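You operate a simulated robot arm through the tools that you are given. There is no shell and no other tool.

You are at the controls of a simulated robot arm. One attempt, no reset.

## Task
Fold the end flap and both wings up, then push the tab home.
Fine: it is the insert on the folding jig; leave its clamp tight.

The check looks at the end state, three seconds after you hand in, the way a careful person would. Anything else that was tipped, shoved, dropped, spilled or broken makes it a failure. Flat cloth is picked up by pressing the open fingertips on it (5 to 10 N) and closing them slowly along it; thin cloth reads only 2 to 8 mm in the jaws.

## Robot
A 7-joint arm with a three-finger gripper, fixed in place. Base frame: the origin is at the foot of the arm, x ahead of it, y to its left, z up; the work surface is at about z = 96.5. Lengths are in cm, angles in rad, forces in N, time in s.
With the tool pointing down near the work surface it reaches from about 14 to 88 cm from the base axis. Its first joint turns from -2.897 to 2.897 rad. Payload 2.94 kg.
The tool frame sits at the grasp point between the pads (the TCP): z along the fingers, y along the line on which they close. The tips reach 3 cm beyond it. Largest opening 13.2 cm; the body of the gripper starts 10.7 cm behind the TCP.
Orientation is that of the tool frame in the base frame, as [roll, pitch, yaw] about the fixed x, y, z axes, in that order (R = Rz(yaw) Ry(pitch) Rx(roll)). With the fingers straight down and closing along the base's y, the tool's x points along the base's -x, its y along +y and its z along -z.

## Interface
- The arm moves only by the tool nudge_tool. Its argument "deltas" is a list of rows, each an object (a shift or turn left out is 0, a gripper value left out holds the last) with "grip": the finger opening in cm, from 0 to 13.2; "linear": the shift along the tool's x, y, z in units of 50 mm (1.0 is 50 mm), a list of three; "angular": the turn, a rotation vector about the tool's x, y, z in units of 8 degrees (1.0 is 8 degrees), a list of three. In form: [{"grip": grip, "linear": [x, y, z], "angular": [ax, ay, az]}, ...]. A call has 1 to 20 rows; each row shifts and turns the commanded pose from where the row before left it, along the tool's axes as they then stand. A call with a number of a shift or a turn outside -1 to 1 is refused whole. A row lasts 0.2 s, in which the tool goes at most 5 cm and 0.15 rad; a call with a longer step from one row to the next is refused whole, and so is a gripper value outside its range. Where a pose cannot be reached the arm comes as near as it can. A force on the tool above 40 N (or 10 N above the force at the start of the call, whichever is more), or a blocked arm, ends the call early, and 0.2 s more pass. Each finger halts on what it meets, pressing with about 28 N; the grip force reading is that of the motor and also rises with nothing between the fingers. The clock runs only during rows and for 0.2 s after the last one: add rows that do not move to give the fingers time. The reply holds the time, the measured pose of the TCP, the force on the tool along the base axes, the opening and the grip force, in the units named above and with some noise, with the torque about the TCP (base axes, N m) and any sound that the robot's microphone picked up.
- Cameras (640 x 400 px; columns grow to the right, rows downward): "scene" is fixed at [40.1, -65, 171.94]; the picture's right is [0.94, -0.34, 0.00], its down [-0.24, -0.66, -0.72] and it looks along [0.24, 0.67, -0.70] (base axes); focal length 341 px, centre (320, 200). "wrist" rides on the gripper at [7.2, 0.3, -14.4] in the tool frame; the picture's right is [-0.04, 1.00, 0.00], its down [-0.88, -0.04, -0.48] and it looks along [-0.47, -0.02, 0.88] (tool axes); focal length 256 px, centre (320, 200). There is no depth. A picture from a camera that has moved, and an enlarged one, comes with that camera's place and axes in the base frame and with its lens.
- get_image(camera): a new picture of that camera. No time passes.
- slide_trunk(by): slides the trunk up (or, below 0, down) by that many cm; the arm rides with it, the base frame stays. It gives what a move gives, with no picture.
- zoom(camera, box): a new picture of the part [left, top, right, bottom] of that camera's present view, enlarged. No time passes.
- close_job(): hands the job in; it is judged then, once.

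Nothing tells you positions but the pictures and the camera data. Unless the task says otherwise, let go and move clear before handing in.

The tools are called after ">>>" by a JSON object that holds its "fn" and its "kwargs". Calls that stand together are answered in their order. nudge_tool: Moves the arm, as the interface text tells. Its arguments: {"type":"object","properties":{"deltas":{"type":"array","items":{"type":"object","properties":{"grip":{"type":"number"},"linear":{"type":"array","items":{"type":"number"}},"angular":{"type":"array","items":{"type":"number"}}}}}},"required":["deltas"]} The other tools are called the same way: slide_trunk (by) slides the trunk up or down; get_image (camera) takes a picture; zoom (camera, box) takes an enlarged picture of a part of a camera's view; close_job () hands the job in.

At the start:

```text
t: 0.0
eef_pos: [63.73, -2.16, 133.04]
tcp_rot: [3.141, -0.001, 3.141]
contact_force: [-0.3, -0.9, 0.2]
ft_torque: [0.0, 0.03, 0.03]
finger_gap: 13.22
gripper_force: 0.1
trunk travel left (down, up): [-35.0, 19.0]
```

scene: 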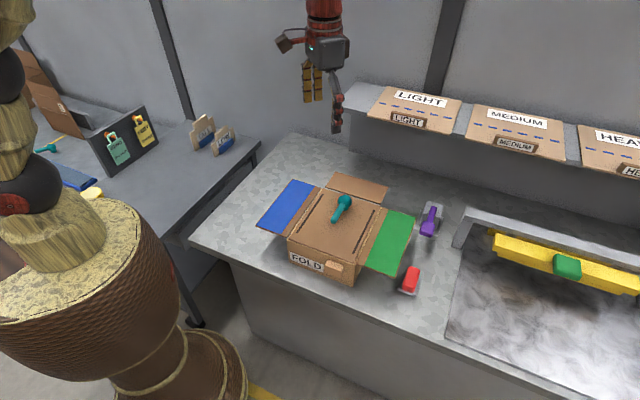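
wrist: 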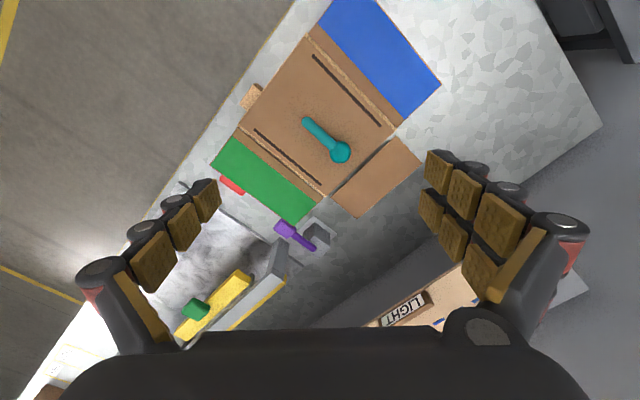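

I see a cardboard insert with a blue wing, a green wing, a brown end flap and a small tab by the FOLD label, with a teal clamp on top. I will look closer before moving anything.

>>> {"fn": "zoom", "kwargs": {"camera": "scene", "box": [230, 150, 470, 300]}}

>>> {"fn": "zoom", "kwargs": {"camera": "wrist", "box": [180, 0, 480, 250]}}

>>> {"fn": "zoom", "kwargs": {"camera": "scene", "box": [340, 70, 640, 200]}}

>>> {"fn": "zoom", "kwargs": {"camera": "scene", "box": [20, 80, 270, 220]}}

```text
2.67 times, centred on (350, 225) of scene
camera zoom: at [40.1, -65.0, 171.94], right [0.94, -0.34, 0.0], down [-0.24, -0.66, -0.72], along [0.24, 0.67, -0.7], focal length 910 px, centre (240, 133)
```

zoom: 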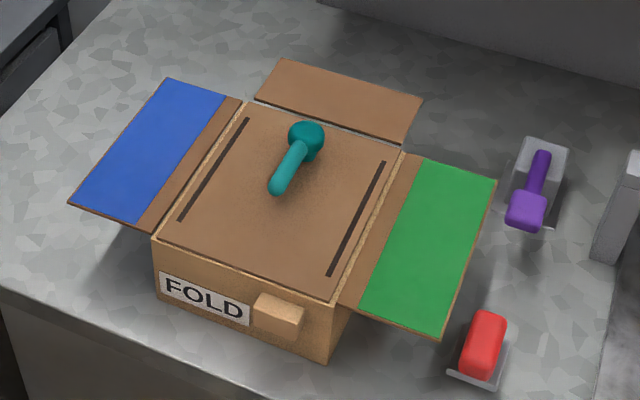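

```text
1.60 times, centred on (330, 125) of wrist
camera zoom: at [56.47, -1.74, 147.22], right [0.04, 1.0, 0.0], down [0.88, -0.04, 0.48], along [0.47, -0.02, -0.88], focal length 410 px, centre (304, 320)
```

zoom: 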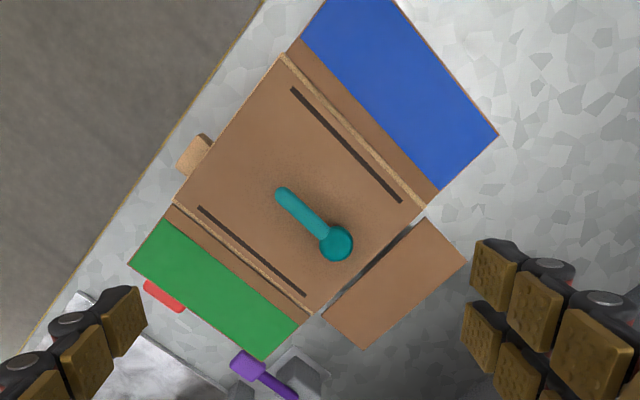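

```text
2.13 times, centred on (490, 135) of scene
camera zoom: at [40.1, -65.0, 171.94], right [0.94, -0.34, 0.0], down [-0.24, -0.66, -0.72], along [0.24, 0.67, -0.7], focal length 728 px, centre (-43, 339)
```

zoom: 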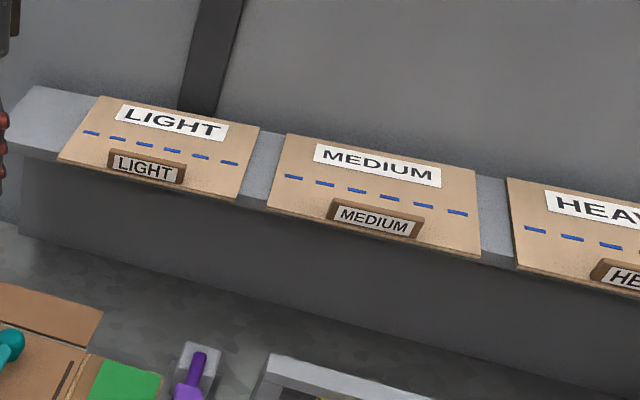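

```text
2.56 times, centred on (145, 150) of scene
camera zoom: at [40.1, -65.0, 171.94], right [0.94, -0.34, 0.0], down [-0.24, -0.66, -0.72], along [0.24, 0.67, -0.7], focal length 874 px, centre (768, 328)
```

zoom: 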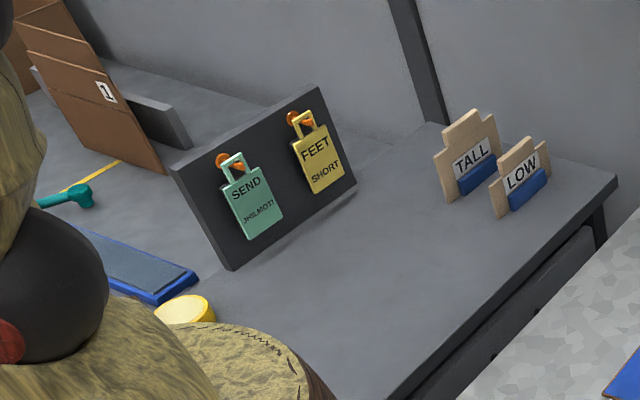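

The insert's panel sits at about z = 96.5, with its four corners near (52,-4), (68,12), (83,-2) and (67,-18). All three flaps stick out flat over a table about 12 cm lower. The tab pokes out of the FOLD face near (62,-16,93), and the clamp lever lies on top and should be left alone. I'll turn the tool up high first, so it points along the hinge of the end flap.

>>> {"fn": "nudge_tool", "kwargs": {"deltas": [{"grip": 0, "angular": [0, 0, -0.95]}, {"grip": 0, "angular": [0, 0, -0.95]}, {"grip": 0, "angular": [0, 0, -0.95]}, {"grip": 0, "angular": [0, 0, -0.95]}, {"grip": 0, "angular": [0, 0, -0.95]}, {"grip": 0, "angular": [0, 0, -0.96]}, {"grip": 0}]}}

```text
t: 1.6
eef_pos: [63.73, -1.97, 132.95]
tcp_rot: [3.141, 0.0, -2.343]
contact_force: [0.2, -0.3, 0.4]
ft_torque: [-0.02, 0.01, 0.0]
finger_gap: 1.52
gripper_force: 1.4
trunk travel left (down, up): [-35.0, 19.0]
```

The fingers are closing and the yaw came out as commanded. Next I tilt the tool so it points along the end-flap hinge, angled a little downward.

>>> {"fn": "nudge_tool", "kwargs": {"deltas": [{"grip": 0, "angular": [0.9, 0, 0]}, {"angular": [0.9, 0, 0]}, {"angular": [0.9, 0, 0]}, {"angular": [0.9, 0, 0]}, {"angular": [0.9, 0, 0]}, {"angular": [0.9, 0, 0]}, {"angular": [0.9, 0, 0]}, {"angular": [0.9, 0, 0]}, {"angular": [0.9, 0, 0]}, {}]}}

>>> {"fn": "get_image", "kwargs": {"camera": "scene"}}

>>> {"fn": "get_image", "kwargs": {"camera": "wrist"}}

```text
t: 3.8
eef_pos: [63.7, -2.2, 132.95]
tcp_rot: [-2.01, 0.001, -2.344]
contact_force: [0.3, 0.1, 0.3]
ft_torque: [0.01, 0.01, -0.02]
finger_gap: 0.0
gripper_force: 28.0
trunk travel left (down, up): [-35.0, 19.0]
```

```text
taken
```

scene: 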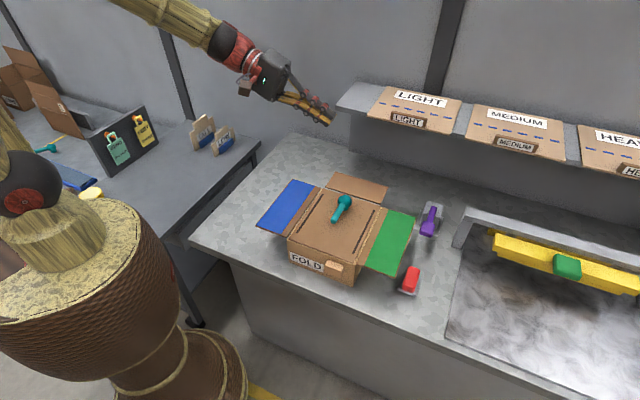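

```text
taken
camera wrist: at [49.21, 1.98, 138.7], right [-0.27, 0.33, -0.9], down [0.32, 0.92, 0.24], along [0.91, -0.22, -0.35], focal length 256 px, centre (320, 200)
```

wrist: 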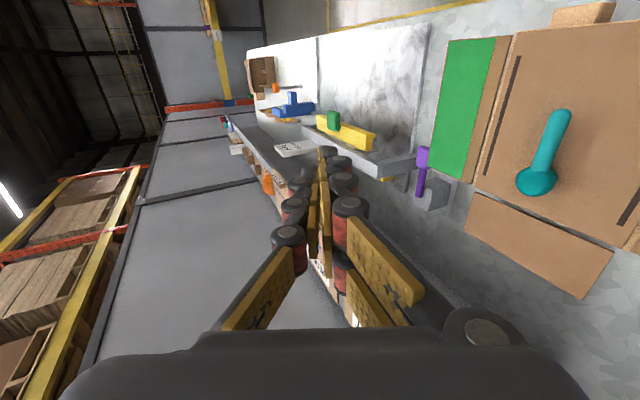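

The tool took that tilt without trouble and the fingers are shut into a rod. I move it to a hover point to the left of the end flap, still well above everything.

>>> {"fn": "nudge_tool", "kwargs": {"deltas": [{"linear": [-0.422, 0.46, -0.133]}, {"linear": [-0.422, 0.46, -0.133]}, {"linear": [-0.422, 0.46, -0.133]}, {"linear": [-0.422, 0.46, -0.133]}, {"linear": [-0.422, 0.46, -0.133]}, {"linear": [-0.422, 0.46, -0.133]}, {"linear": [-0.422, 0.46, -0.133]}, {"linear": [-0.422, 0.46, -0.133]}, {"linear": [-0.422, 0.46, -0.133]}, {"linear": [-0.422, 0.46, -0.133]}, {}]}}

>>> {"fn": "get_image", "kwargs": {"camera": "scene"}}

>>> {"fn": "get_image", "kwargs": {"camera": "wrist"}}

```text
t: 6.2
eef_pos: [67.25, 24.05, 115.11]
tcp_rot: [-2.011, 0.001, -2.345]
contact_force: [-0.5, 0.3, -0.9]
ft_torque: [0.01, -0.01, -0.01]
finger_gap: 0.0
gripper_force: 27.8
trunk travel left (down, up): [-35.0, 19.0]
```

```text
taken
```

scene: 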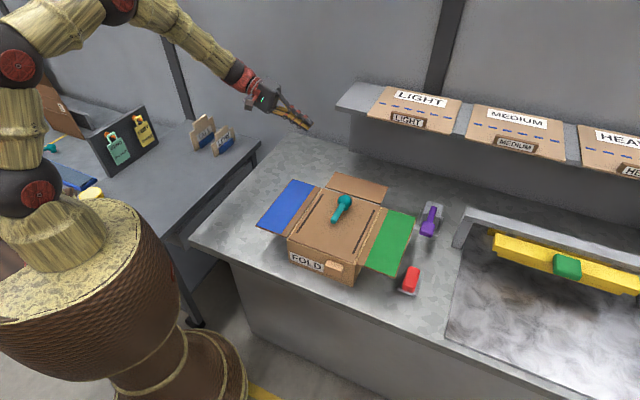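

```text
taken
camera wrist: at [52.7, 28.15, 120.73], right [-0.27, 0.33, -0.9], down [0.32, 0.92, 0.24], along [0.91, -0.22, -0.36], focal length 256 px, centre (320, 200)
```

wrist: 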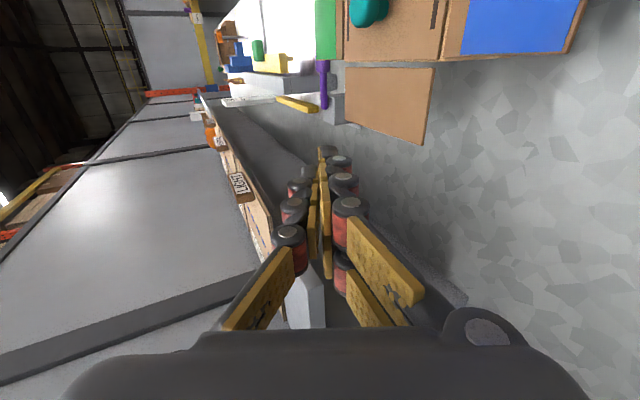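

The rod is in line with the end flap and clear of the shelf. I lower it to just under flap height, still outside the flap's side edge.

>>> {"fn": "nudge_tool", "kwargs": {"deltas": [{"linear": [0, 0.5, 0.235]}, {"linear": [0, 0.5, 0.235]}, {"linear": [0, 0.5, 0.235]}, {"linear": [0, 0.5, 0.235]}, {"linear": [0, 0.5, 0.235]}, {"linear": [0, 0.5, 0.235]}, {"linear": [0, 0.5, 0.235]}, {"linear": [0, 0.5, 0.235]}, {}]}}

>>> {"fn": "get_image", "kwargs": {"camera": "scene"}}

>>> {"fn": "get_image", "kwargs": {"camera": "wrist"}}

```text
t: 8.2
eef_pos: [67.08, 24.09, 92.89]
tcp_rot: [-2.01, 0.0, -2.343]
contact_force: [0.0, 0.4, 0.5]
ft_torque: [-0.02, -0.02, 0.02]
finger_gap: 0.0
gripper_force: 28.5
trunk travel left (down, up): [-35.0, 19.0]
```

```text
taken
```

scene: 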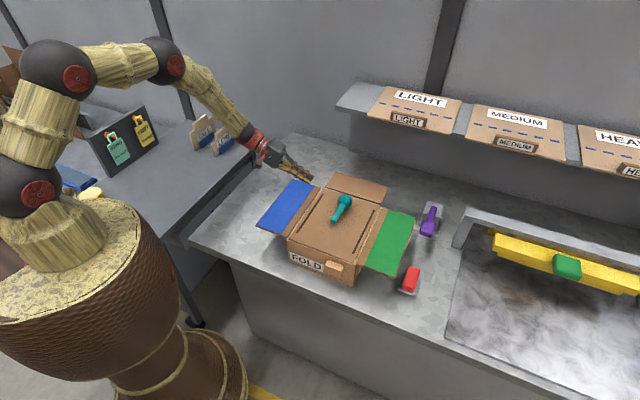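

```text
taken
camera wrist: at [52.72, 28.19, 98.62], right [-0.27, 0.33, -0.9], down [0.32, 0.92, 0.24], along [0.91, -0.22, -0.36], focal length 256 px, centre (320, 200)
```

wrist: 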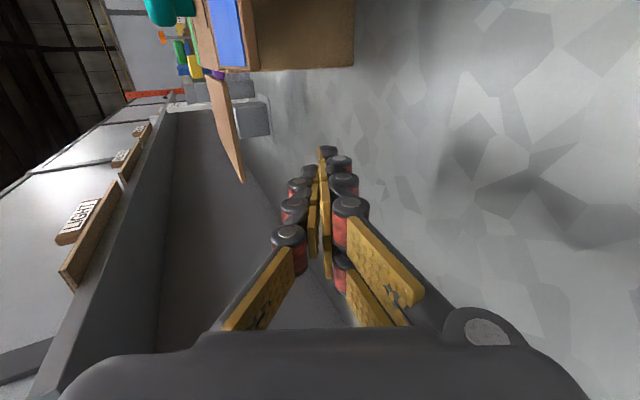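

The rod is clearly below the flap plane, so I slide it under the end flap at constant height.

>>> {"fn": "nudge_tool", "kwargs": {"deltas": [{"linear": [0, -0.179, 0.38]}, {"linear": [0, -0.179, 0.38]}, {"linear": [0, -0.179, 0.38]}, {"linear": [0, -0.179, 0.38]}, {"linear": [0, -0.179, 0.38]}, {"linear": [0, -0.179, 0.38]}, {}]}}

>>> {"fn": "zoom", "kwargs": {"camera": "scene", "box": [230, 110, 470, 260]}}

>>> {"fn": "get_image", "kwargs": {"camera": "wrist"}}

```text
t: 9.8
eef_pos: [76.12, 15.26, 92.96]
tcp_rot: [-2.01, 0.001, -2.345]
contact_force: [0.2, 0.5, 0.1]
ft_torque: [-0.01, -0.01, -0.03]
finger_gap: 0.01
gripper_force: 28.6
trunk travel left (down, up): [-35.0, 19.0]
```

```text
2.67 times, centred on (350, 185) of scene
camera zoom: at [40.1, -65.0, 171.94], right [0.94, -0.34, 0.0], down [-0.24, -0.66, -0.72], along [0.24, 0.67, -0.7], focal length 910 px, centre (240, 240)
```

zoom: 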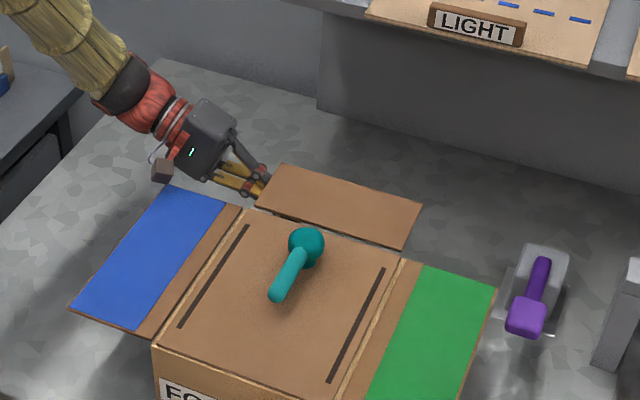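

```text
taken
camera wrist: at [61.67, 19.32, 98.59], right [-0.27, 0.33, -0.9], down [0.32, 0.92, 0.24], along [0.91, -0.22, -0.36], focal length 256 px, centre (320, 200)
```

wrist: 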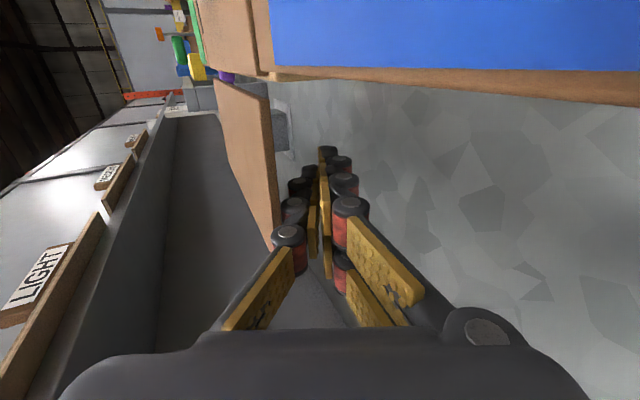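

The fingertips are under the end flap with no contact yet. I start the lift, following an arc around the hinge to about 40 degrees, and then check.

>>> {"fn": "nudge_tool", "kwargs": {"deltas": [{"linear": [0.016, -0.217, -0.102]}, {"linear": [-0.015, -0.239, -0.112]}, {"linear": [0.031, -0.237, -0.112]}, {"linear": [0.076, -0.229, -0.108]}, {"linear": [0.119, -0.214, -0.101]}, {}]}}

>>> {"fn": "zoom", "kwargs": {"camera": "scene", "box": [230, 110, 470, 260]}}

>>> {"fn": "get_image", "kwargs": {"camera": "wrist"}}

```text
t: 11.2
eef_pos: [75.32, 14.5, 99.11]
tcp_rot: [-2.01, -0.002, -2.345]
contact_force: [0.1, -0.5, 1.2]
ft_torque: [-0.03, 0.0, -0.02]
finger_gap: 0.0
gripper_force: 28.4
trunk travel left (down, up): [-35.0, 19.0]
```

```text
2.67 times, centred on (350, 185) of scene
camera zoom: at [40.1, -65.0, 171.94], right [0.94, -0.34, 0.0], down [-0.24, -0.66, -0.72], along [0.24, 0.67, -0.7], focal length 910 px, centre (240, 240)
```

zoom: 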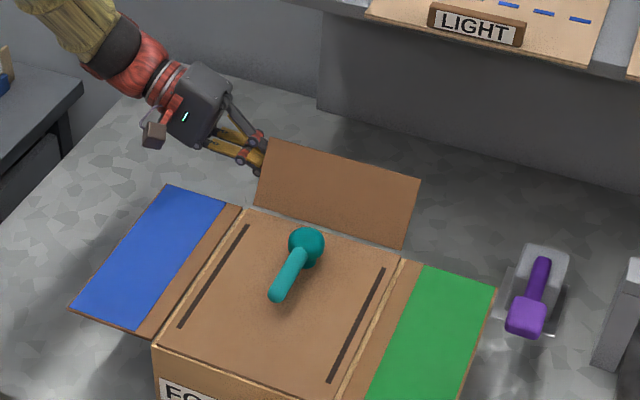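

```text
taken
camera wrist: at [60.82, 18.54, 104.85], right [-0.27, 0.33, -0.9], down [0.32, 0.92, 0.24], along [0.91, -0.22, -0.36], focal length 256 px, centre (320, 200)
```

wrist: 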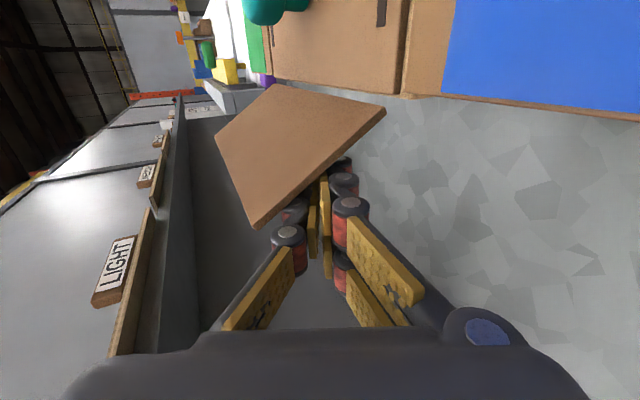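

The flap is at about 40 degrees and moves freely. I carry on along the arc to vertical.

>>> {"fn": "nudge_tool", "kwargs": {"deltas": [{"linear": [0.158, -0.192, -0.09]}, {"linear": [0.192, -0.164, -0.077]}, {"linear": [0.221, -0.132, -0.062]}, {"linear": [0.243, -0.095, -0.045]}, {"linear": [0.257, -0.055, -0.026]}, {}]}}

>>> {"fn": "zoom", "kwargs": {"camera": "scene", "box": [230, 110, 470, 260]}}

>>> {"fn": "get_image", "kwargs": {"camera": "wrist"}}

```text
t: 12.2
eef_pos: [73.44, 12.67, 102.51]
tcp_rot: [-2.012, 0.01, -2.328]
contact_force: [14.2, 16.1, -3.0]
ft_torque: [0.12, 0.17, -0.56]
finger_gap: 0.01
gripper_force: 28.7
trunk travel left (down, up): [-35.0, 19.0]
stopped in row 4: the force on the tool passed its limit at 48 N (the readings are from after the stop); the commanded pose is now the measured one
```

```text
2.67 times, centred on (350, 185) of scene
camera zoom: at [40.1, -65.0, 171.94], right [0.94, -0.34, 0.0], down [-0.24, -0.66, -0.72], along [0.24, 0.67, -0.7], focal length 910 px, centre (240, 240)
```

zoom: 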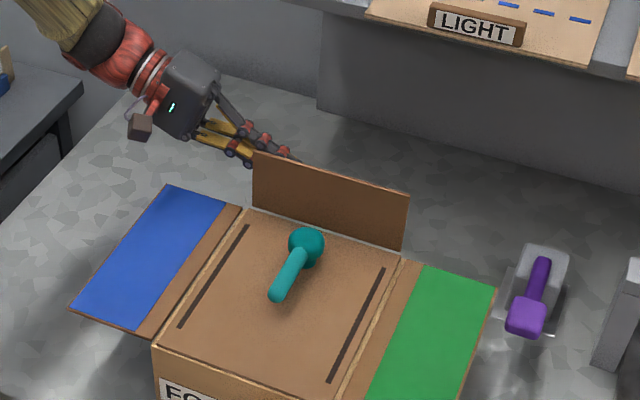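

```text
taken
camera wrist: at [58.75, 16.43, 108.11], right [-0.27, 0.33, -0.9], down [0.3, 0.92, 0.25], along [0.91, -0.2, -0.35], focal length 256 px, centre (320, 200)
```

wrist: 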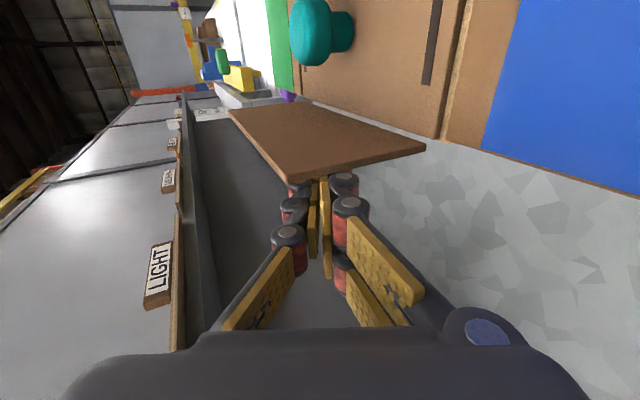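

The end flap reads as vertical and has come up against a stop. I back the rod off a little to see whether the flap stays up by itself.

>>> {"fn": "nudge_tool", "kwargs": {"deltas": [{"linear": [-0.15, 0, 0]}, {"linear": [-0.2, 0, 0]}, {"linear": [-0.2, 0, 0]}, {}, {}]}}

>>> {"fn": "zoom", "kwargs": {"camera": "scene", "box": [230, 110, 470, 260]}}

>>> {"fn": "get_image", "kwargs": {"camera": "wrist"}}

```text
t: 13.4
eef_pos: [74.88, 14.27, 102.5]
tcp_rot: [-2.012, 0.008, -2.336]
contact_force: [-0.4, -0.3, -0.3]
ft_torque: [-0.04, -0.02, 0.01]
finger_gap: 0.0
gripper_force: 28.5
trunk travel left (down, up): [-35.0, 19.0]
```

```text
2.67 times, centred on (350, 185) of scene
camera zoom: at [40.1, -65.0, 171.94], right [0.94, -0.34, 0.0], down [-0.24, -0.66, -0.72], along [0.24, 0.67, -0.7], focal length 910 px, centre (240, 240)
```

zoom: 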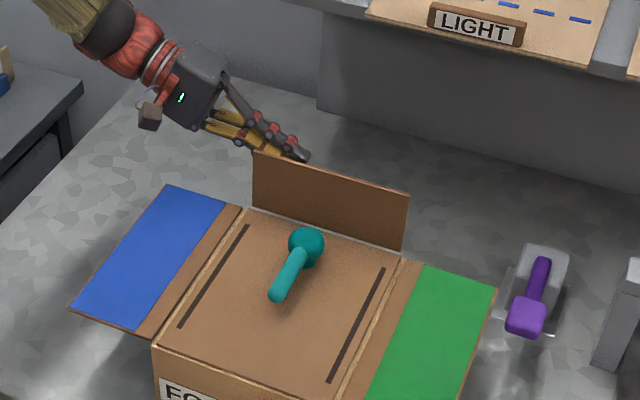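

```text
taken
camera wrist: at [60.44, 18.09, 108.06], right [-0.27, 0.33, -0.9], down [0.31, 0.92, 0.24], along [0.91, -0.21, -0.35], focal length 256 px, centre (320, 200)
```

wrist: 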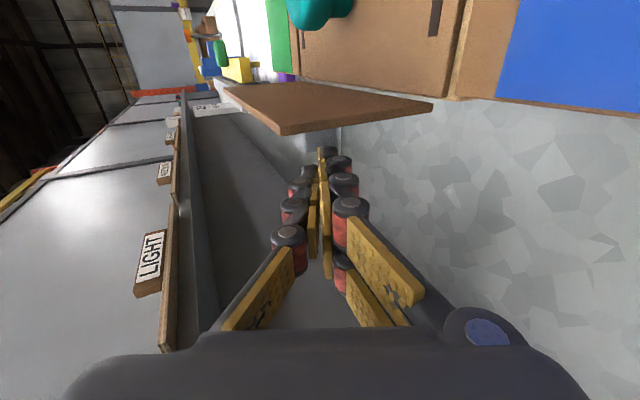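

The end flap stays upright by itself. I withdraw sideways, rise well clear, and re-orient the tool to point along the wings' hinge direction.

>>> {"fn": "nudge_tool", "kwargs": {"deltas": [{"linear": [0, 0.199, -0.422]}, {"linear": [0, 0.199, -0.422]}, {"linear": [0, 0.199, -0.422]}, {"linear": [0, 0.199, -0.422]}, {"linear": [0, 0.199, -0.422]}, {"linear": [0, 0.199, -0.422]}, {"linear": [0, -0.566, -0.266]}, {"linear": [0, -0.566, -0.266]}, {"linear": [0, -0.566, -0.266]}, {"linear": [0, -0.566, -0.266]}, {"linear": [0, -0.566, -0.266]}, {"linear": [0, -0.566, -0.266]}, {"linear": [0, -0.566, -0.266]}, {"linear": [0, -0.566, -0.266]}, {}]}}

```text
t: 16.6
eef_pos: [64.67, 23.65, 127.36]
tcp_rot: [-2.012, 0.008, -2.336]
contact_force: [0.5, 0.6, -0.4]
ft_torque: [0.04, -0.03, 0.01]
finger_gap: 0.0
gripper_force: 28.0
trunk travel left (down, up): [-35.0, 19.0]
```

The tool is up and clear of the flap. I straighten it back to vertical and then yaw it.

>>> {"fn": "nudge_tool", "kwargs": {"deltas": [{"angular": [-0.9, 0, 0]}, {"angular": [-0.9, 0, 0]}, {"angular": [-0.9, 0, 0]}, {"angular": [-0.9, 0, 0]}, {"angular": [-0.9, 0, 0]}, {"angular": [-0.9, 0, 0]}, {"angular": [-0.9, 0, 0]}, {"angular": [-0.9, 0, 0]}, {"angular": [-0.87, 0, 0]}, {"angular": [0, 0, 0.93]}, {"angular": [0, 0, 0.93]}, {"angular": [0, 0, 0.93]}, {"angular": [0, 0, 0.93]}, {"angular": [0, 0, 0.93]}, {"angular": [0, 0, 0.93]}, {"angular": [0, 0, 0.93]}, {"angular": [0, 0, 0.93]}, {"angular": [0, 0, 0.93]}, {}]}}

>>> {"fn": "get_image", "kwargs": {"camera": "wrist"}}

>>> {"fn": "get_image", "kwargs": {"camera": "scene"}}

```text
t: 20.6
eef_pos: [64.62, 23.81, 127.45]
tcp_rot: [3.136, 0.005, 2.779]
contact_force: [0.7, -0.3, 0.0]
ft_torque: [-0.03, 0.02, -0.01]
finger_gap: 0.0
gripper_force: 27.8
trunk travel left (down, up): [-35.0, 19.0]
```

```text
taken
camera wrist: at [57.94, 26.65, 141.62], right [0.4, 0.92, 0.01], down [0.8, -0.35, 0.48], along [0.44, -0.19, -0.88], focal length 256 px, centre (320, 200)
```

wrist: 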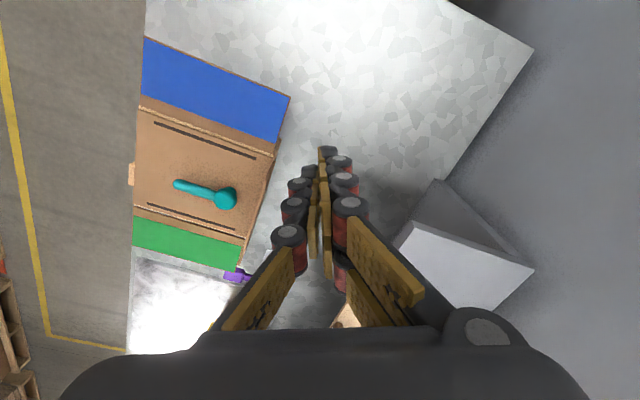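

```text
taken
```

scene: 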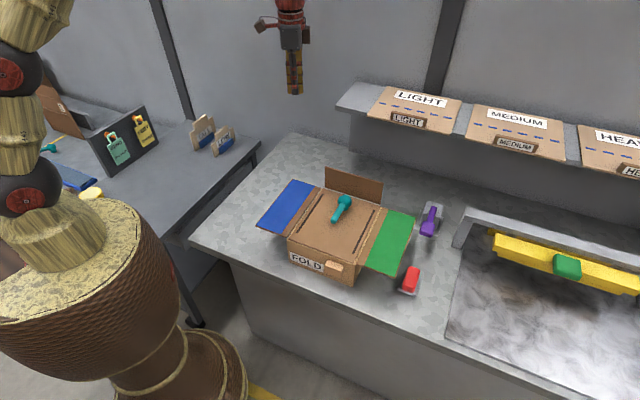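

The end flap is holding upright. I finish the yaw and carry the tool over at a safe height to the near side of the green wing.

>>> {"fn": "nudge_tool", "kwargs": {"deltas": [{"angular": [0, 0, 0.98]}, {"angular": [0, 0, 0.98]}, {"angular": [0, 0, 0.98]}, {"linear": [-0.588, -0.589, 0]}, {"linear": [-0.588, -0.589, 0]}, {"linear": [-0.588, -0.589, 0]}, {"linear": [-0.588, -0.589, 0]}, {"linear": [-0.588, -0.589, 0]}, {"linear": [-0.588, -0.589, 0]}, {"linear": [-0.588, -0.589, 0]}, {"linear": [-0.588, -0.589, 0]}, {"linear": [-0.588, -0.589, 0]}, {"linear": [-0.588, -0.589, 0]}, {"linear": [-0.588, -0.589, 0]}, {"linear": [-0.588, -0.589, 0]}, {"linear": [-0.588, -0.589, 0]}, {}]}}

```text
t: 24.2
eef_pos: [65.49, -30.28, 127.31]
tcp_rot: [3.135, 0.004, 2.371]
contact_force: [-0.2, 0.8, 0.3]
ft_torque: [0.01, -0.01, 0.02]
finger_gap: 0.01
gripper_force: 28.0
trunk travel left (down, up): [-35.0, 19.0]
```

The tool is now over the near side of the green wing. I tilt it to point along the wing hinge, angled down.

>>> {"fn": "nudge_tool", "kwargs": {"deltas": [{"angular": [-0.9, 0, 0]}, {"angular": [-0.9, 0, 0]}, {"angular": [-0.9, 0, 0]}, {"angular": [-0.9, 0, 0]}, {"angular": [-0.9, 0, 0]}, {"angular": [-0.9, 0, 0]}, {"angular": [-0.9, 0, 0]}, {"angular": [-0.9, 0, 0]}, {"angular": [-0.9, 0, 0]}, {}]}}

>>> {"fn": "get_image", "kwargs": {"camera": "wrist"}}

>>> {"fn": "get_image", "kwargs": {"camera": "scene"}}

```text
t: 26.4
eef_pos: [65.49, -30.36, 127.35]
tcp_rot: [2.002, 0.003, 2.37]
contact_force: [-0.4, 1.1, -0.3]
ft_torque: [0.0, 0.03, 0.02]
finger_gap: 0.01
gripper_force: 27.4
trunk travel left (down, up): [-35.0, 19.0]
```

```text
taken
camera wrist: at [51.22, -34.47, 133.4], right [0.32, 0.27, 0.91], down [0.32, -0.93, 0.17], along [0.89, 0.23, -0.39], focal length 256 px, centre (320, 200)
```

wrist: 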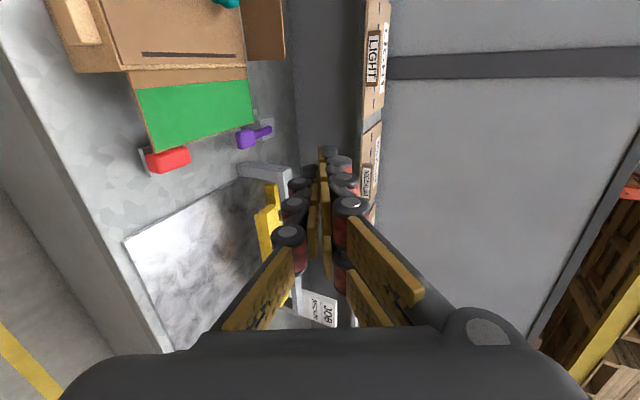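

```text
taken
```

scene: 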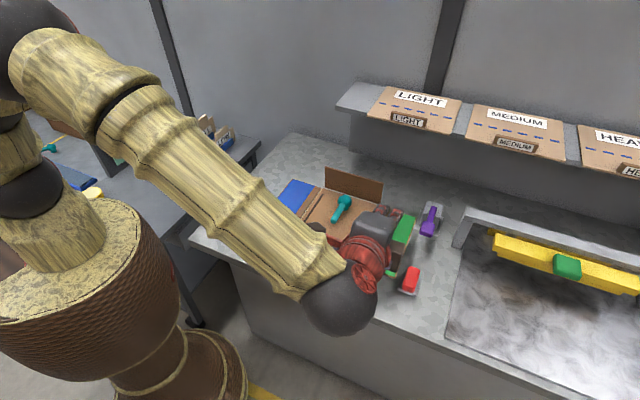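

The tilt worked, and the green wing is ahead with the red and purple handles lying outside the rod's path. I lower the rod in two stages.

>>> {"fn": "nudge_tool", "kwargs": {"deltas": [{"linear": [0, -0.624, 0.287]}, {"linear": [0, -0.624, 0.287]}, {"linear": [0, -0.624, 0.287]}, {"linear": [0, -0.624, 0.287]}, {"linear": [0, -0.624, 0.287]}, {"linear": [0, -0.624, 0.287]}, {"linear": [0, -0.624, 0.287]}, {}]}}

>>> {"fn": "get_image", "kwargs": {"camera": "wrist"}}

>>> {"fn": "get_image", "kwargs": {"camera": "scene"}}

```text
t: 28.2
eef_pos: [65.56, -30.44, 103.27]
tcp_rot: [2.004, 0.004, 2.37]
contact_force: [0.3, 0.0, 0.8]
ft_torque: [0.03, 0.01, -0.02]
finger_gap: 0.0
gripper_force: 27.8
trunk travel left (down, up): [-35.0, 19.0]
```

```text
taken
camera wrist: at [51.2, -34.56, 109.45], right [0.32, 0.27, 0.91], down [0.32, -0.93, 0.17], along [0.89, 0.23, -0.39], focal length 256 px, centre (320, 200)
```

wrist: 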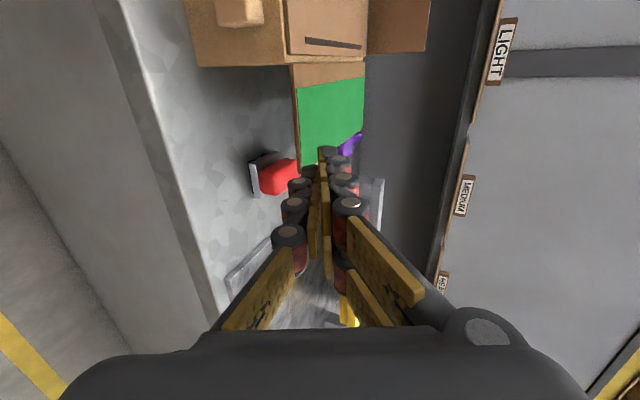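

```text
taken
```

scene: 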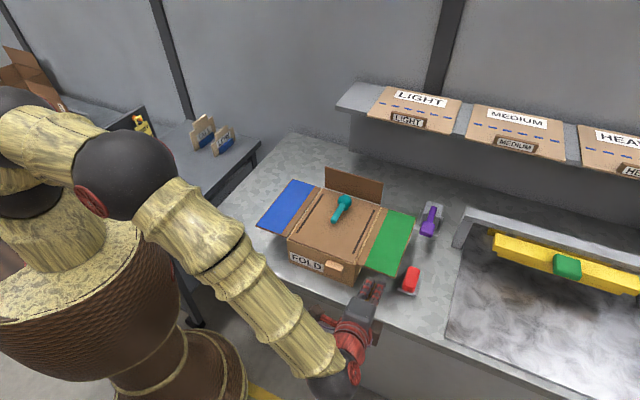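

The path under the green wing looks clear of the red handle. I finish the descent to just below the wing's level.

>>> {"fn": "nudge_tool", "kwargs": {"deltas": [{"linear": [0, -0.624, 0.287]}, {"linear": [0, -0.624, 0.287]}, {"linear": [0, -0.624, 0.287]}, {}]}}

>>> {"fn": "get_image", "kwargs": {"camera": "wrist"}}

>>> {"fn": "zoom", "kwargs": {"camera": "scene", "box": [230, 170, 470, 320]}}

```text
t: 29.2
eef_pos: [65.42, -30.36, 92.96]
tcp_rot: [2.004, 0.003, 2.37]
contact_force: [0.4, 1.0, 0.4]
ft_torque: [0.01, -0.03, -0.03]
finger_gap: 0.0
gripper_force: 28.0
trunk travel left (down, up): [-35.0, 19.0]
```

```text
taken
camera wrist: at [51.17, -34.57, 99.1], right [0.32, 0.27, 0.91], down [0.32, -0.93, 0.17], along [0.89, 0.23, -0.39], focal length 256 px, centre (320, 200)
```

wrist: 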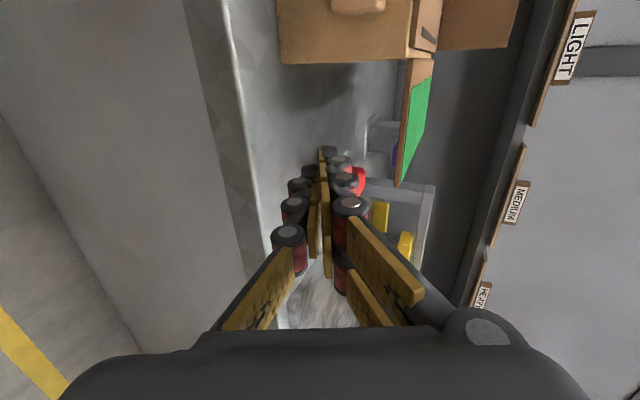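

```text
2.67 times, centred on (350, 245) of scene
camera zoom: at [40.1, -65.0, 171.94], right [0.94, -0.34, 0.0], down [-0.24, -0.66, -0.72], along [0.24, 0.67, -0.7], focal length 910 px, centre (240, 80)
```

zoom: 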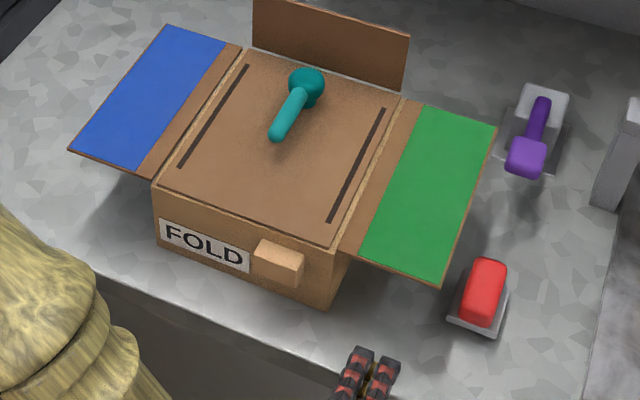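

The rod sits below the green wing's plane. I slide it forward under the wing.

>>> {"fn": "nudge_tool", "kwargs": {"deltas": [{"linear": [0, 0.1645, 0.357]}, {"linear": [0, 0.1645, 0.357]}, {"linear": [0, 0.1645, 0.357]}, {"linear": [0, 0.1645, 0.357]}, {"linear": [0, 0.1645, 0.357]}, {"linear": [0, 0.1645, 0.357]}, {}]}}

>>> {"fn": "get_image", "kwargs": {"camera": "wrist"}}

>>> {"fn": "zoom", "kwargs": {"camera": "scene", "box": [230, 170, 470, 320]}}

```text
t: 30.8
eef_pos: [73.71, -21.94, 93.07]
tcp_rot: [2.005, 0.003, 2.368]
contact_force: [-0.3, -0.2, 0.3]
ft_torque: [-0.02, -0.02, -0.02]
finger_gap: 0.01
gripper_force: 28.1
trunk travel left (down, up): [-35.0, 19.0]
```

```text
taken
camera wrist: at [59.45, -26.2, 99.11], right [0.32, 0.27, 0.91], down [0.32, -0.93, 0.17], along [0.89, 0.23, -0.39], focal length 256 px, centre (320, 200)
```

wrist: 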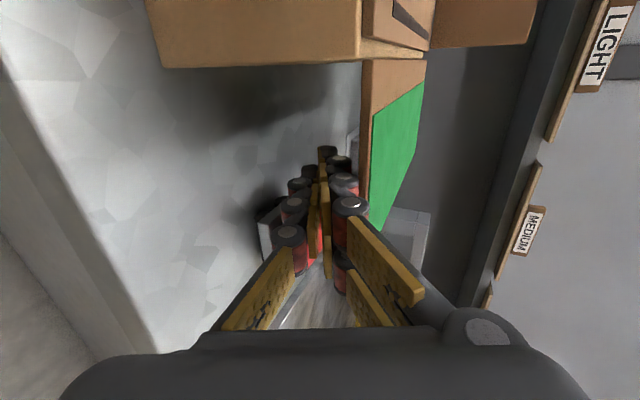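

```text
2.67 times, centred on (350, 245) of scene
camera zoom: at [40.1, -65.0, 171.94], right [0.94, -0.34, 0.0], down [-0.24, -0.66, -0.72], along [0.24, 0.67, -0.7], focal length 910 px, centre (240, 80)
```

zoom: 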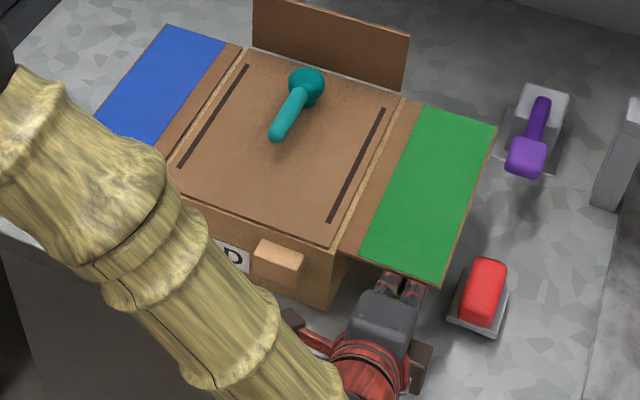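

The rod is under the green wing with no contact forces. I lift along the arc to about 60 degrees.

>>> {"fn": "nudge_tool", "kwargs": {"deltas": [{"linear": [0.02, 0.2, -0.092]}, {"linear": [-0.015, 0.24, -0.11]}, {"linear": [0.031, 0.238, -0.11]}, {"linear": [0.076, 0.23, -0.106]}, {"linear": [0.119, 0.215, -0.099]}, {"linear": [0.158, 0.193, -0.089]}, {}]}}

>>> {"fn": "get_image", "kwargs": {"camera": "wrist"}}

>>> {"fn": "zoom", "kwargs": {"camera": "scene", "box": [230, 150, 470, 300]}}

```text
t: 32.4
eef_pos: [72.21, -20.55, 100.27]
tcp_rot: [2.005, 0.002, 2.37]
contact_force: [0.4, 0.3, 0.2]
ft_torque: [0.01, -0.01, 0.02]
finger_gap: 0.01
gripper_force: 28.0
trunk travel left (down, up): [-35.0, 19.0]
```

```text
taken
camera wrist: at [58.02, -24.81, 106.31], right [0.32, 0.27, 0.91], down [0.32, -0.93, 0.17], along [0.89, 0.23, -0.39], focal length 256 px, centre (320, 200)
```

wrist: 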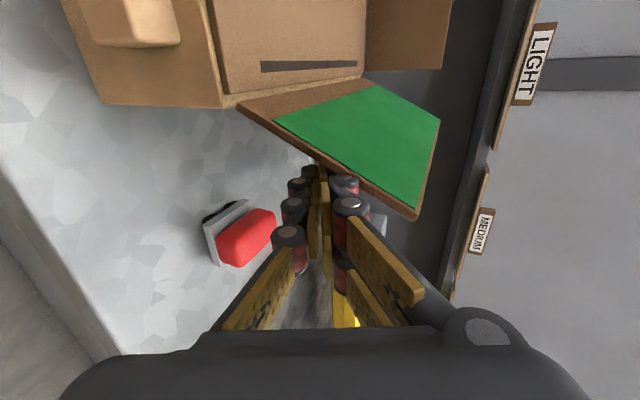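

```text
2.67 times, centred on (350, 225) of scene
camera zoom: at [40.1, -65.0, 171.94], right [0.94, -0.34, 0.0], down [-0.24, -0.66, -0.72], along [0.24, 0.67, -0.7], focal length 910 px, centre (240, 133)
```

zoom: 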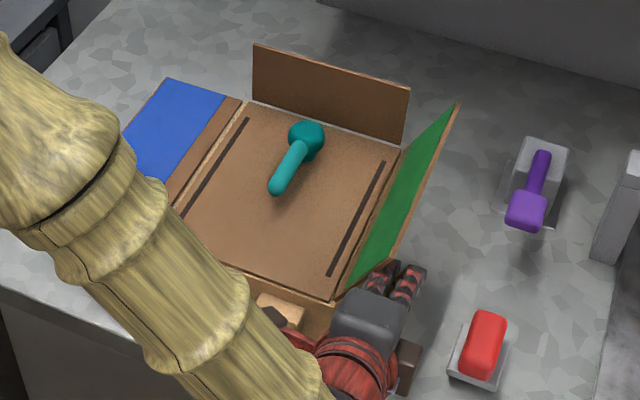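

The green wing is following nicely at about 50 to 60 degrees. I finish with smaller steps so the stop is met gently.

>>> {"fn": "nudge_tool", "kwargs": {"deltas": [{"linear": [0.192, 0.165, -0.076]}, {"linear": [0.11, 0.066, -0.03]}, {"linear": [0.11, 0.066, -0.03]}, {"linear": [0.06, 0.024, -0.011]}, {"linear": [0.06, 0.024, -0.011]}, {}]}}

>>> {"fn": "get_image", "kwargs": {"camera": "wrist"}}

>>> {"fn": "zoom", "kwargs": {"camera": "scene", "box": [230, 150, 470, 300]}}

```text
t: 33.8
eef_pos: [70.48, -18.74, 102.1]
tcp_rot: [2.004, 0.002, 2.37]
contact_force: [-0.9, -0.2, 0.3]
ft_torque: [0.01, -0.01, -0.02]
finger_gap: 0.0
gripper_force: 28.1
trunk travel left (down, up): [-35.0, 19.0]
```

```text
taken
camera wrist: at [56.13, -22.94, 108.21], right [0.32, 0.27, 0.91], down [0.32, -0.93, 0.17], along [0.89, 0.23, -0.39], focal length 256 px, centre (320, 200)
```

wrist: 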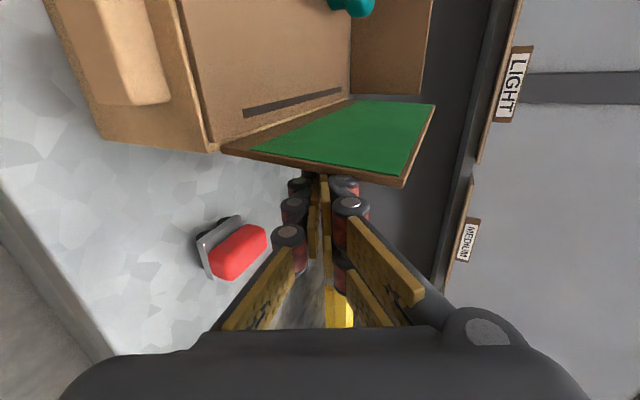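

```text
2.67 times, centred on (350, 225) of scene
camera zoom: at [40.1, -65.0, 171.94], right [0.94, -0.34, 0.0], down [-0.24, -0.66, -0.72], along [0.24, 0.67, -0.7], focal length 910 px, centre (240, 133)
```

zoom: 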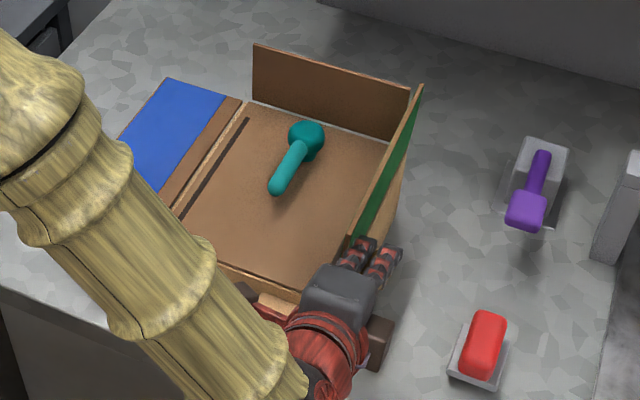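

The green wing is at roughly 75 to 80 degrees with no resistance yet. I push in slowly toward the stop.

>>> {"fn": "nudge_tool", "kwargs": {"deltas": [{"linear": [0.08, 0.02, -0.009]}, {"linear": [0.08, 0.02, -0.009]}, {"linear": [0.06, 0.01, -0.005]}, {"linear": [0.06, 0.01, -0.005]}, {"linear": [0.06, 0, 0]}, {"linear": [0.06, 0, 0]}, {}]}}

>>> {"fn": "get_image", "kwargs": {"camera": "wrist"}}

>>> {"fn": "zoom", "kwargs": {"camera": "scene", "box": [230, 150, 470, 300]}}

```text
t: 34.7
eef_pos: [69.98, -18.66, 102.51]
tcp_rot: [2.005, 0.011, 2.358]
contact_force: [11.6, -11.7, -2.7]
ft_torque: [-0.13, 0.19, 0.09]
finger_gap: 0.0
gripper_force: 27.8
trunk travel left (down, up): [-35.0, 19.0]
stopped in row 4: the force on the tool passed its limit at 43 N (the readings are from after the stop); the commanded pose is now the measured one
```

```text
taken
camera wrist: at [55.67, -22.55, 108.64], right [0.32, 0.27, 0.91], down [0.31, -0.94, 0.18], along [0.9, 0.22, -0.38], focal length 256 px, centre (320, 200)
```

wrist: 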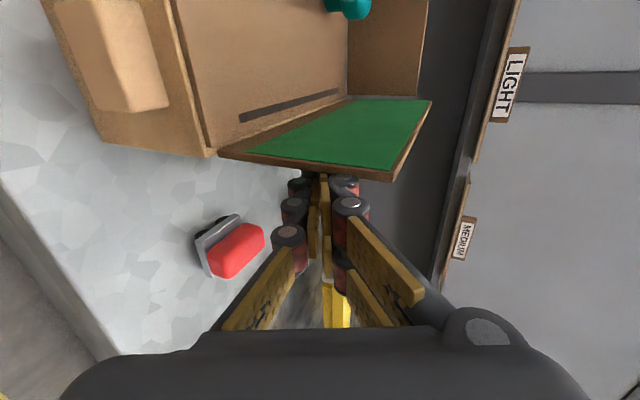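

```text
2.67 times, centred on (350, 225) of scene
camera zoom: at [40.1, -65.0, 171.94], right [0.94, -0.34, 0.0], down [-0.24, -0.66, -0.72], along [0.24, 0.67, -0.7], focal length 910 px, centre (240, 133)
```

zoom: 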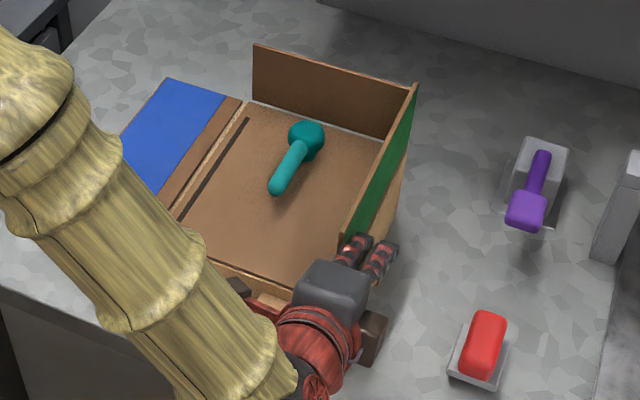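

The green wing looks vertical and has met resistance. I back off and check that it stays upright.

>>> {"fn": "nudge_tool", "kwargs": {"deltas": [{"linear": [-0.15, 0, 0]}, {"linear": [-0.25, 0, 0]}, {"linear": [-0.25, 0, 0]}, {}, {}]}}

>>> {"fn": "get_image", "kwargs": {"camera": "wrist"}}

>>> {"fn": "zoom", "kwargs": {"camera": "scene", "box": [290, 150, 450, 250]}}

```text
t: 35.9
eef_pos: [72.19, -20.5, 102.36]
tcp_rot: [2.004, 0.008, 2.364]
contact_force: [0.7, 0.5, -0.1]
ft_torque: [-0.03, 0.02, -0.01]
finger_gap: 0.0
gripper_force: 28.0
trunk travel left (down, up): [-35.0, 19.0]
```

```text
taken
camera wrist: at [57.78, -24.55, 108.58], right [0.32, 0.27, 0.91], down [0.31, -0.93, 0.17], along [0.9, 0.23, -0.38], focal length 256 px, centre (320, 200)
```

wrist: 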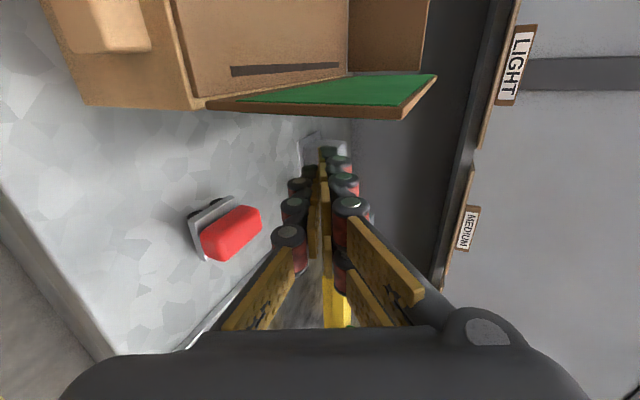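

```text
4.00 times, centred on (370, 200) of scene
camera zoom: at [40.1, -65.0, 171.94], right [0.94, -0.34, 0.0], down [-0.24, -0.66, -0.72], along [0.24, 0.67, -0.7], focal length 1365 px, centre (120, 200)
```

zoom: 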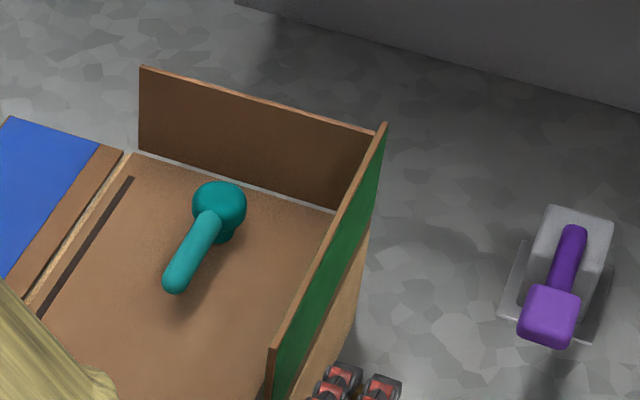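

The green wing stays upright as well, and the clamp is untouched. I withdraw toward the robot, rise a little, and carry the tool across to the blue wing's near side.

>>> {"fn": "nudge_tool", "kwargs": {"deltas": [{"linear": [0, 0.075, -0.475]}, {"linear": [0, 0.075, -0.475]}, {"linear": [0, 0.075, -0.475]}, {"linear": [0, 0.075, -0.475]}, {"linear": [0, 0.075, -0.475]}, {"linear": [0, 0.075, -0.475]}, {"linear": [0.664, 0, 0]}, {"linear": [0.664, 0, 0]}, {"linear": [0.664, 0, 0]}, {"linear": [0.664, 0, 0]}, {"linear": [0.664, 0, 0]}, {}]}}

>>> {"fn": "get_image", "kwargs": {"camera": "wrist"}}

>>> {"fn": "get_image", "kwargs": {"camera": "scene"}}

```text
t: 38.5
eef_pos: [51.69, -17.4, 110.56]
tcp_rot: [2.005, 0.009, 2.363]
contact_force: [0.2, 0.4, -0.4]
ft_torque: [0.0, 0.01, 0.03]
finger_gap: 0.0
gripper_force: 27.4
trunk travel left (down, up): [-35.0, 19.0]
```

```text
taken
camera wrist: at [37.37, -21.38, 116.52], right [0.32, 0.27, 0.91], down [0.31, -0.94, 0.17], along [0.9, 0.23, -0.38], focal length 256 px, centre (320, 200)
```

wrist: 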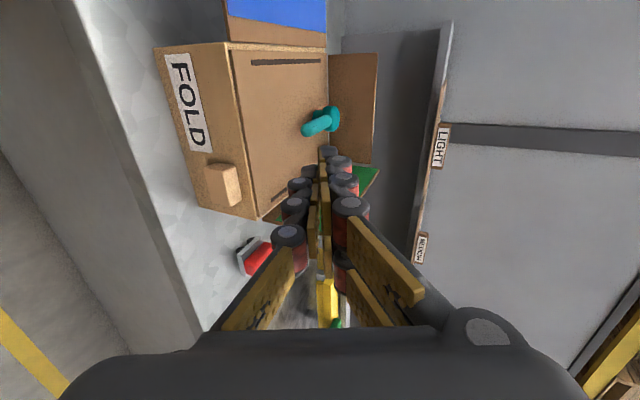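

```text
taken
```

scene: 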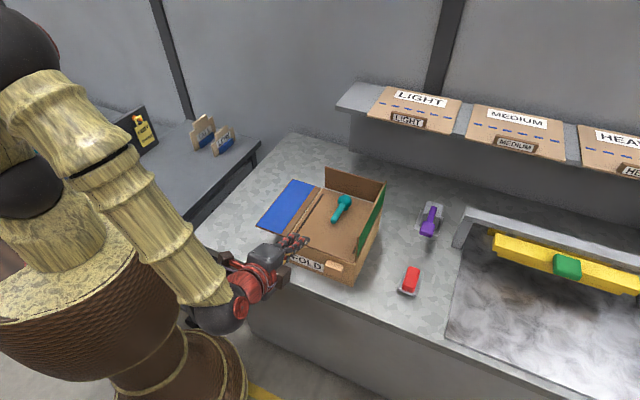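

The arm handles this area well so far. I continue the sideways move over to the near edge of the blue wing, staying above it.

>>> {"fn": "nudge_tool", "kwargs": {"deltas": [{"linear": [0.543, 0.054, 0.118]}, {"linear": [0.543, 0.054, 0.118]}, {"linear": [0.543, 0.054, 0.118]}, {"linear": [0.543, 0.054, 0.118]}, {"linear": [0.543, 0.054, 0.118]}, {"linear": [0.543, 0.054, 0.118]}, {}]}}

>>> {"fn": "get_image", "kwargs": {"camera": "wrist"}}

>>> {"fn": "get_image", "kwargs": {"camera": "scene"}}

```text
t: 40.1
eef_pos: [42.87, -3.23, 110.26]
tcp_rot: [2.005, 0.009, 2.363]
contact_force: [-0.3, -0.7, 0.2]
ft_torque: [-0.04, 0.0, -0.01]
finger_gap: 0.01
gripper_force: 28.0
trunk travel left (down, up): [-35.0, 19.0]
```

```text
taken
camera wrist: at [28.54, -7.16, 116.41], right [0.32, 0.27, 0.91], down [0.31, -0.93, 0.17], along [0.9, 0.23, -0.38], focal length 256 px, centre (320, 200)
```

wrist: 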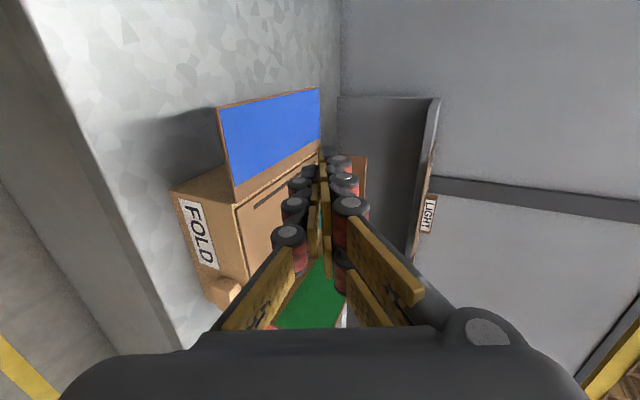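

```text
taken
```

scene: 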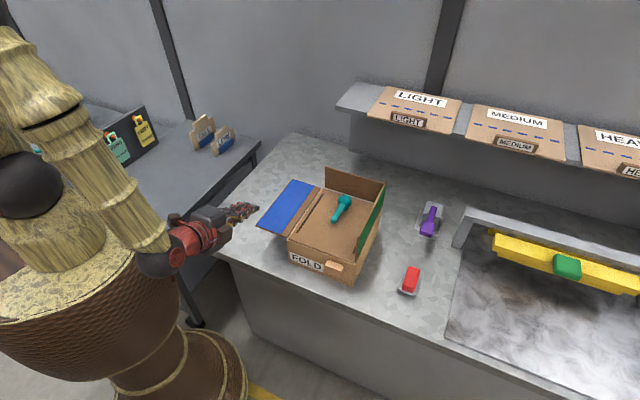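

The rod now hangs just in front of the blue wing's near edge. I lower it straight down to below the wing's plane, watching for any contact.

>>> {"fn": "nudge_tool", "kwargs": {"deltas": [{"linear": [0, -0.393, 0.181]}, {"linear": [0, -0.393, 0.181]}, {"linear": [0, -0.393, 0.181]}, {"linear": [0, -0.393, 0.181]}, {"linear": [0, -0.393, 0.181]}, {"linear": [0, -0.393, 0.181]}, {"linear": [0, -0.393, 0.181]}, {"linear": [0, -0.393, 0.181]}, {}]}}

>>> {"fn": "get_image", "kwargs": {"camera": "wrist"}}

>>> {"fn": "get_image", "kwargs": {"camera": "scene"}}

```text
t: 42.1
eef_pos: [42.98, -3.3, 93.07]
tcp_rot: [2.005, 0.01, 2.36]
contact_force: [0.4, 0.0, 0.1]
ft_torque: [0.01, 0.03, -0.02]
finger_gap: 0.01
gripper_force: 27.8
trunk travel left (down, up): [-35.0, 19.0]
```

```text
taken
camera wrist: at [28.65, -7.32, 99.07], right [0.32, 0.27, 0.91], down [0.31, -0.94, 0.17], along [0.9, 0.23, -0.38], focal length 256 px, centre (320, 200)
```

wrist: 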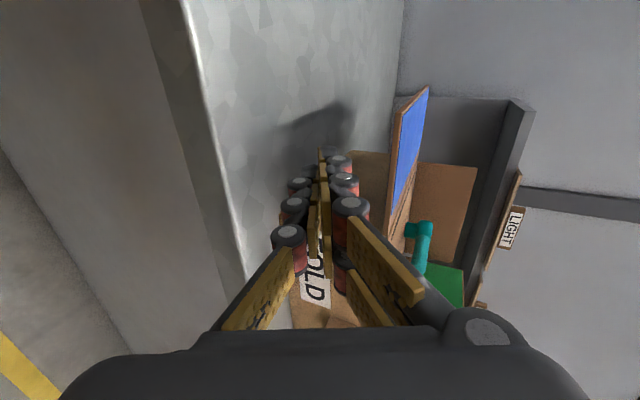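

```text
taken
```

scene: 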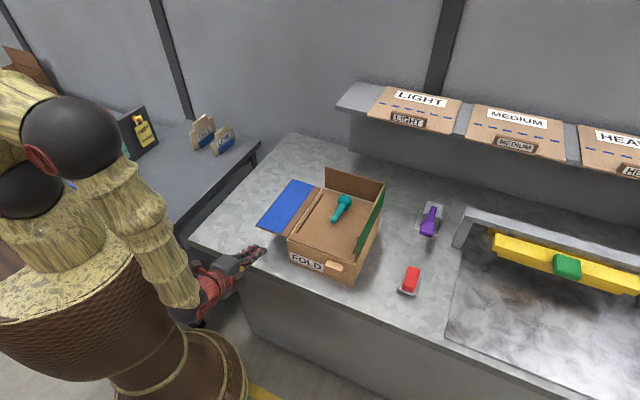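

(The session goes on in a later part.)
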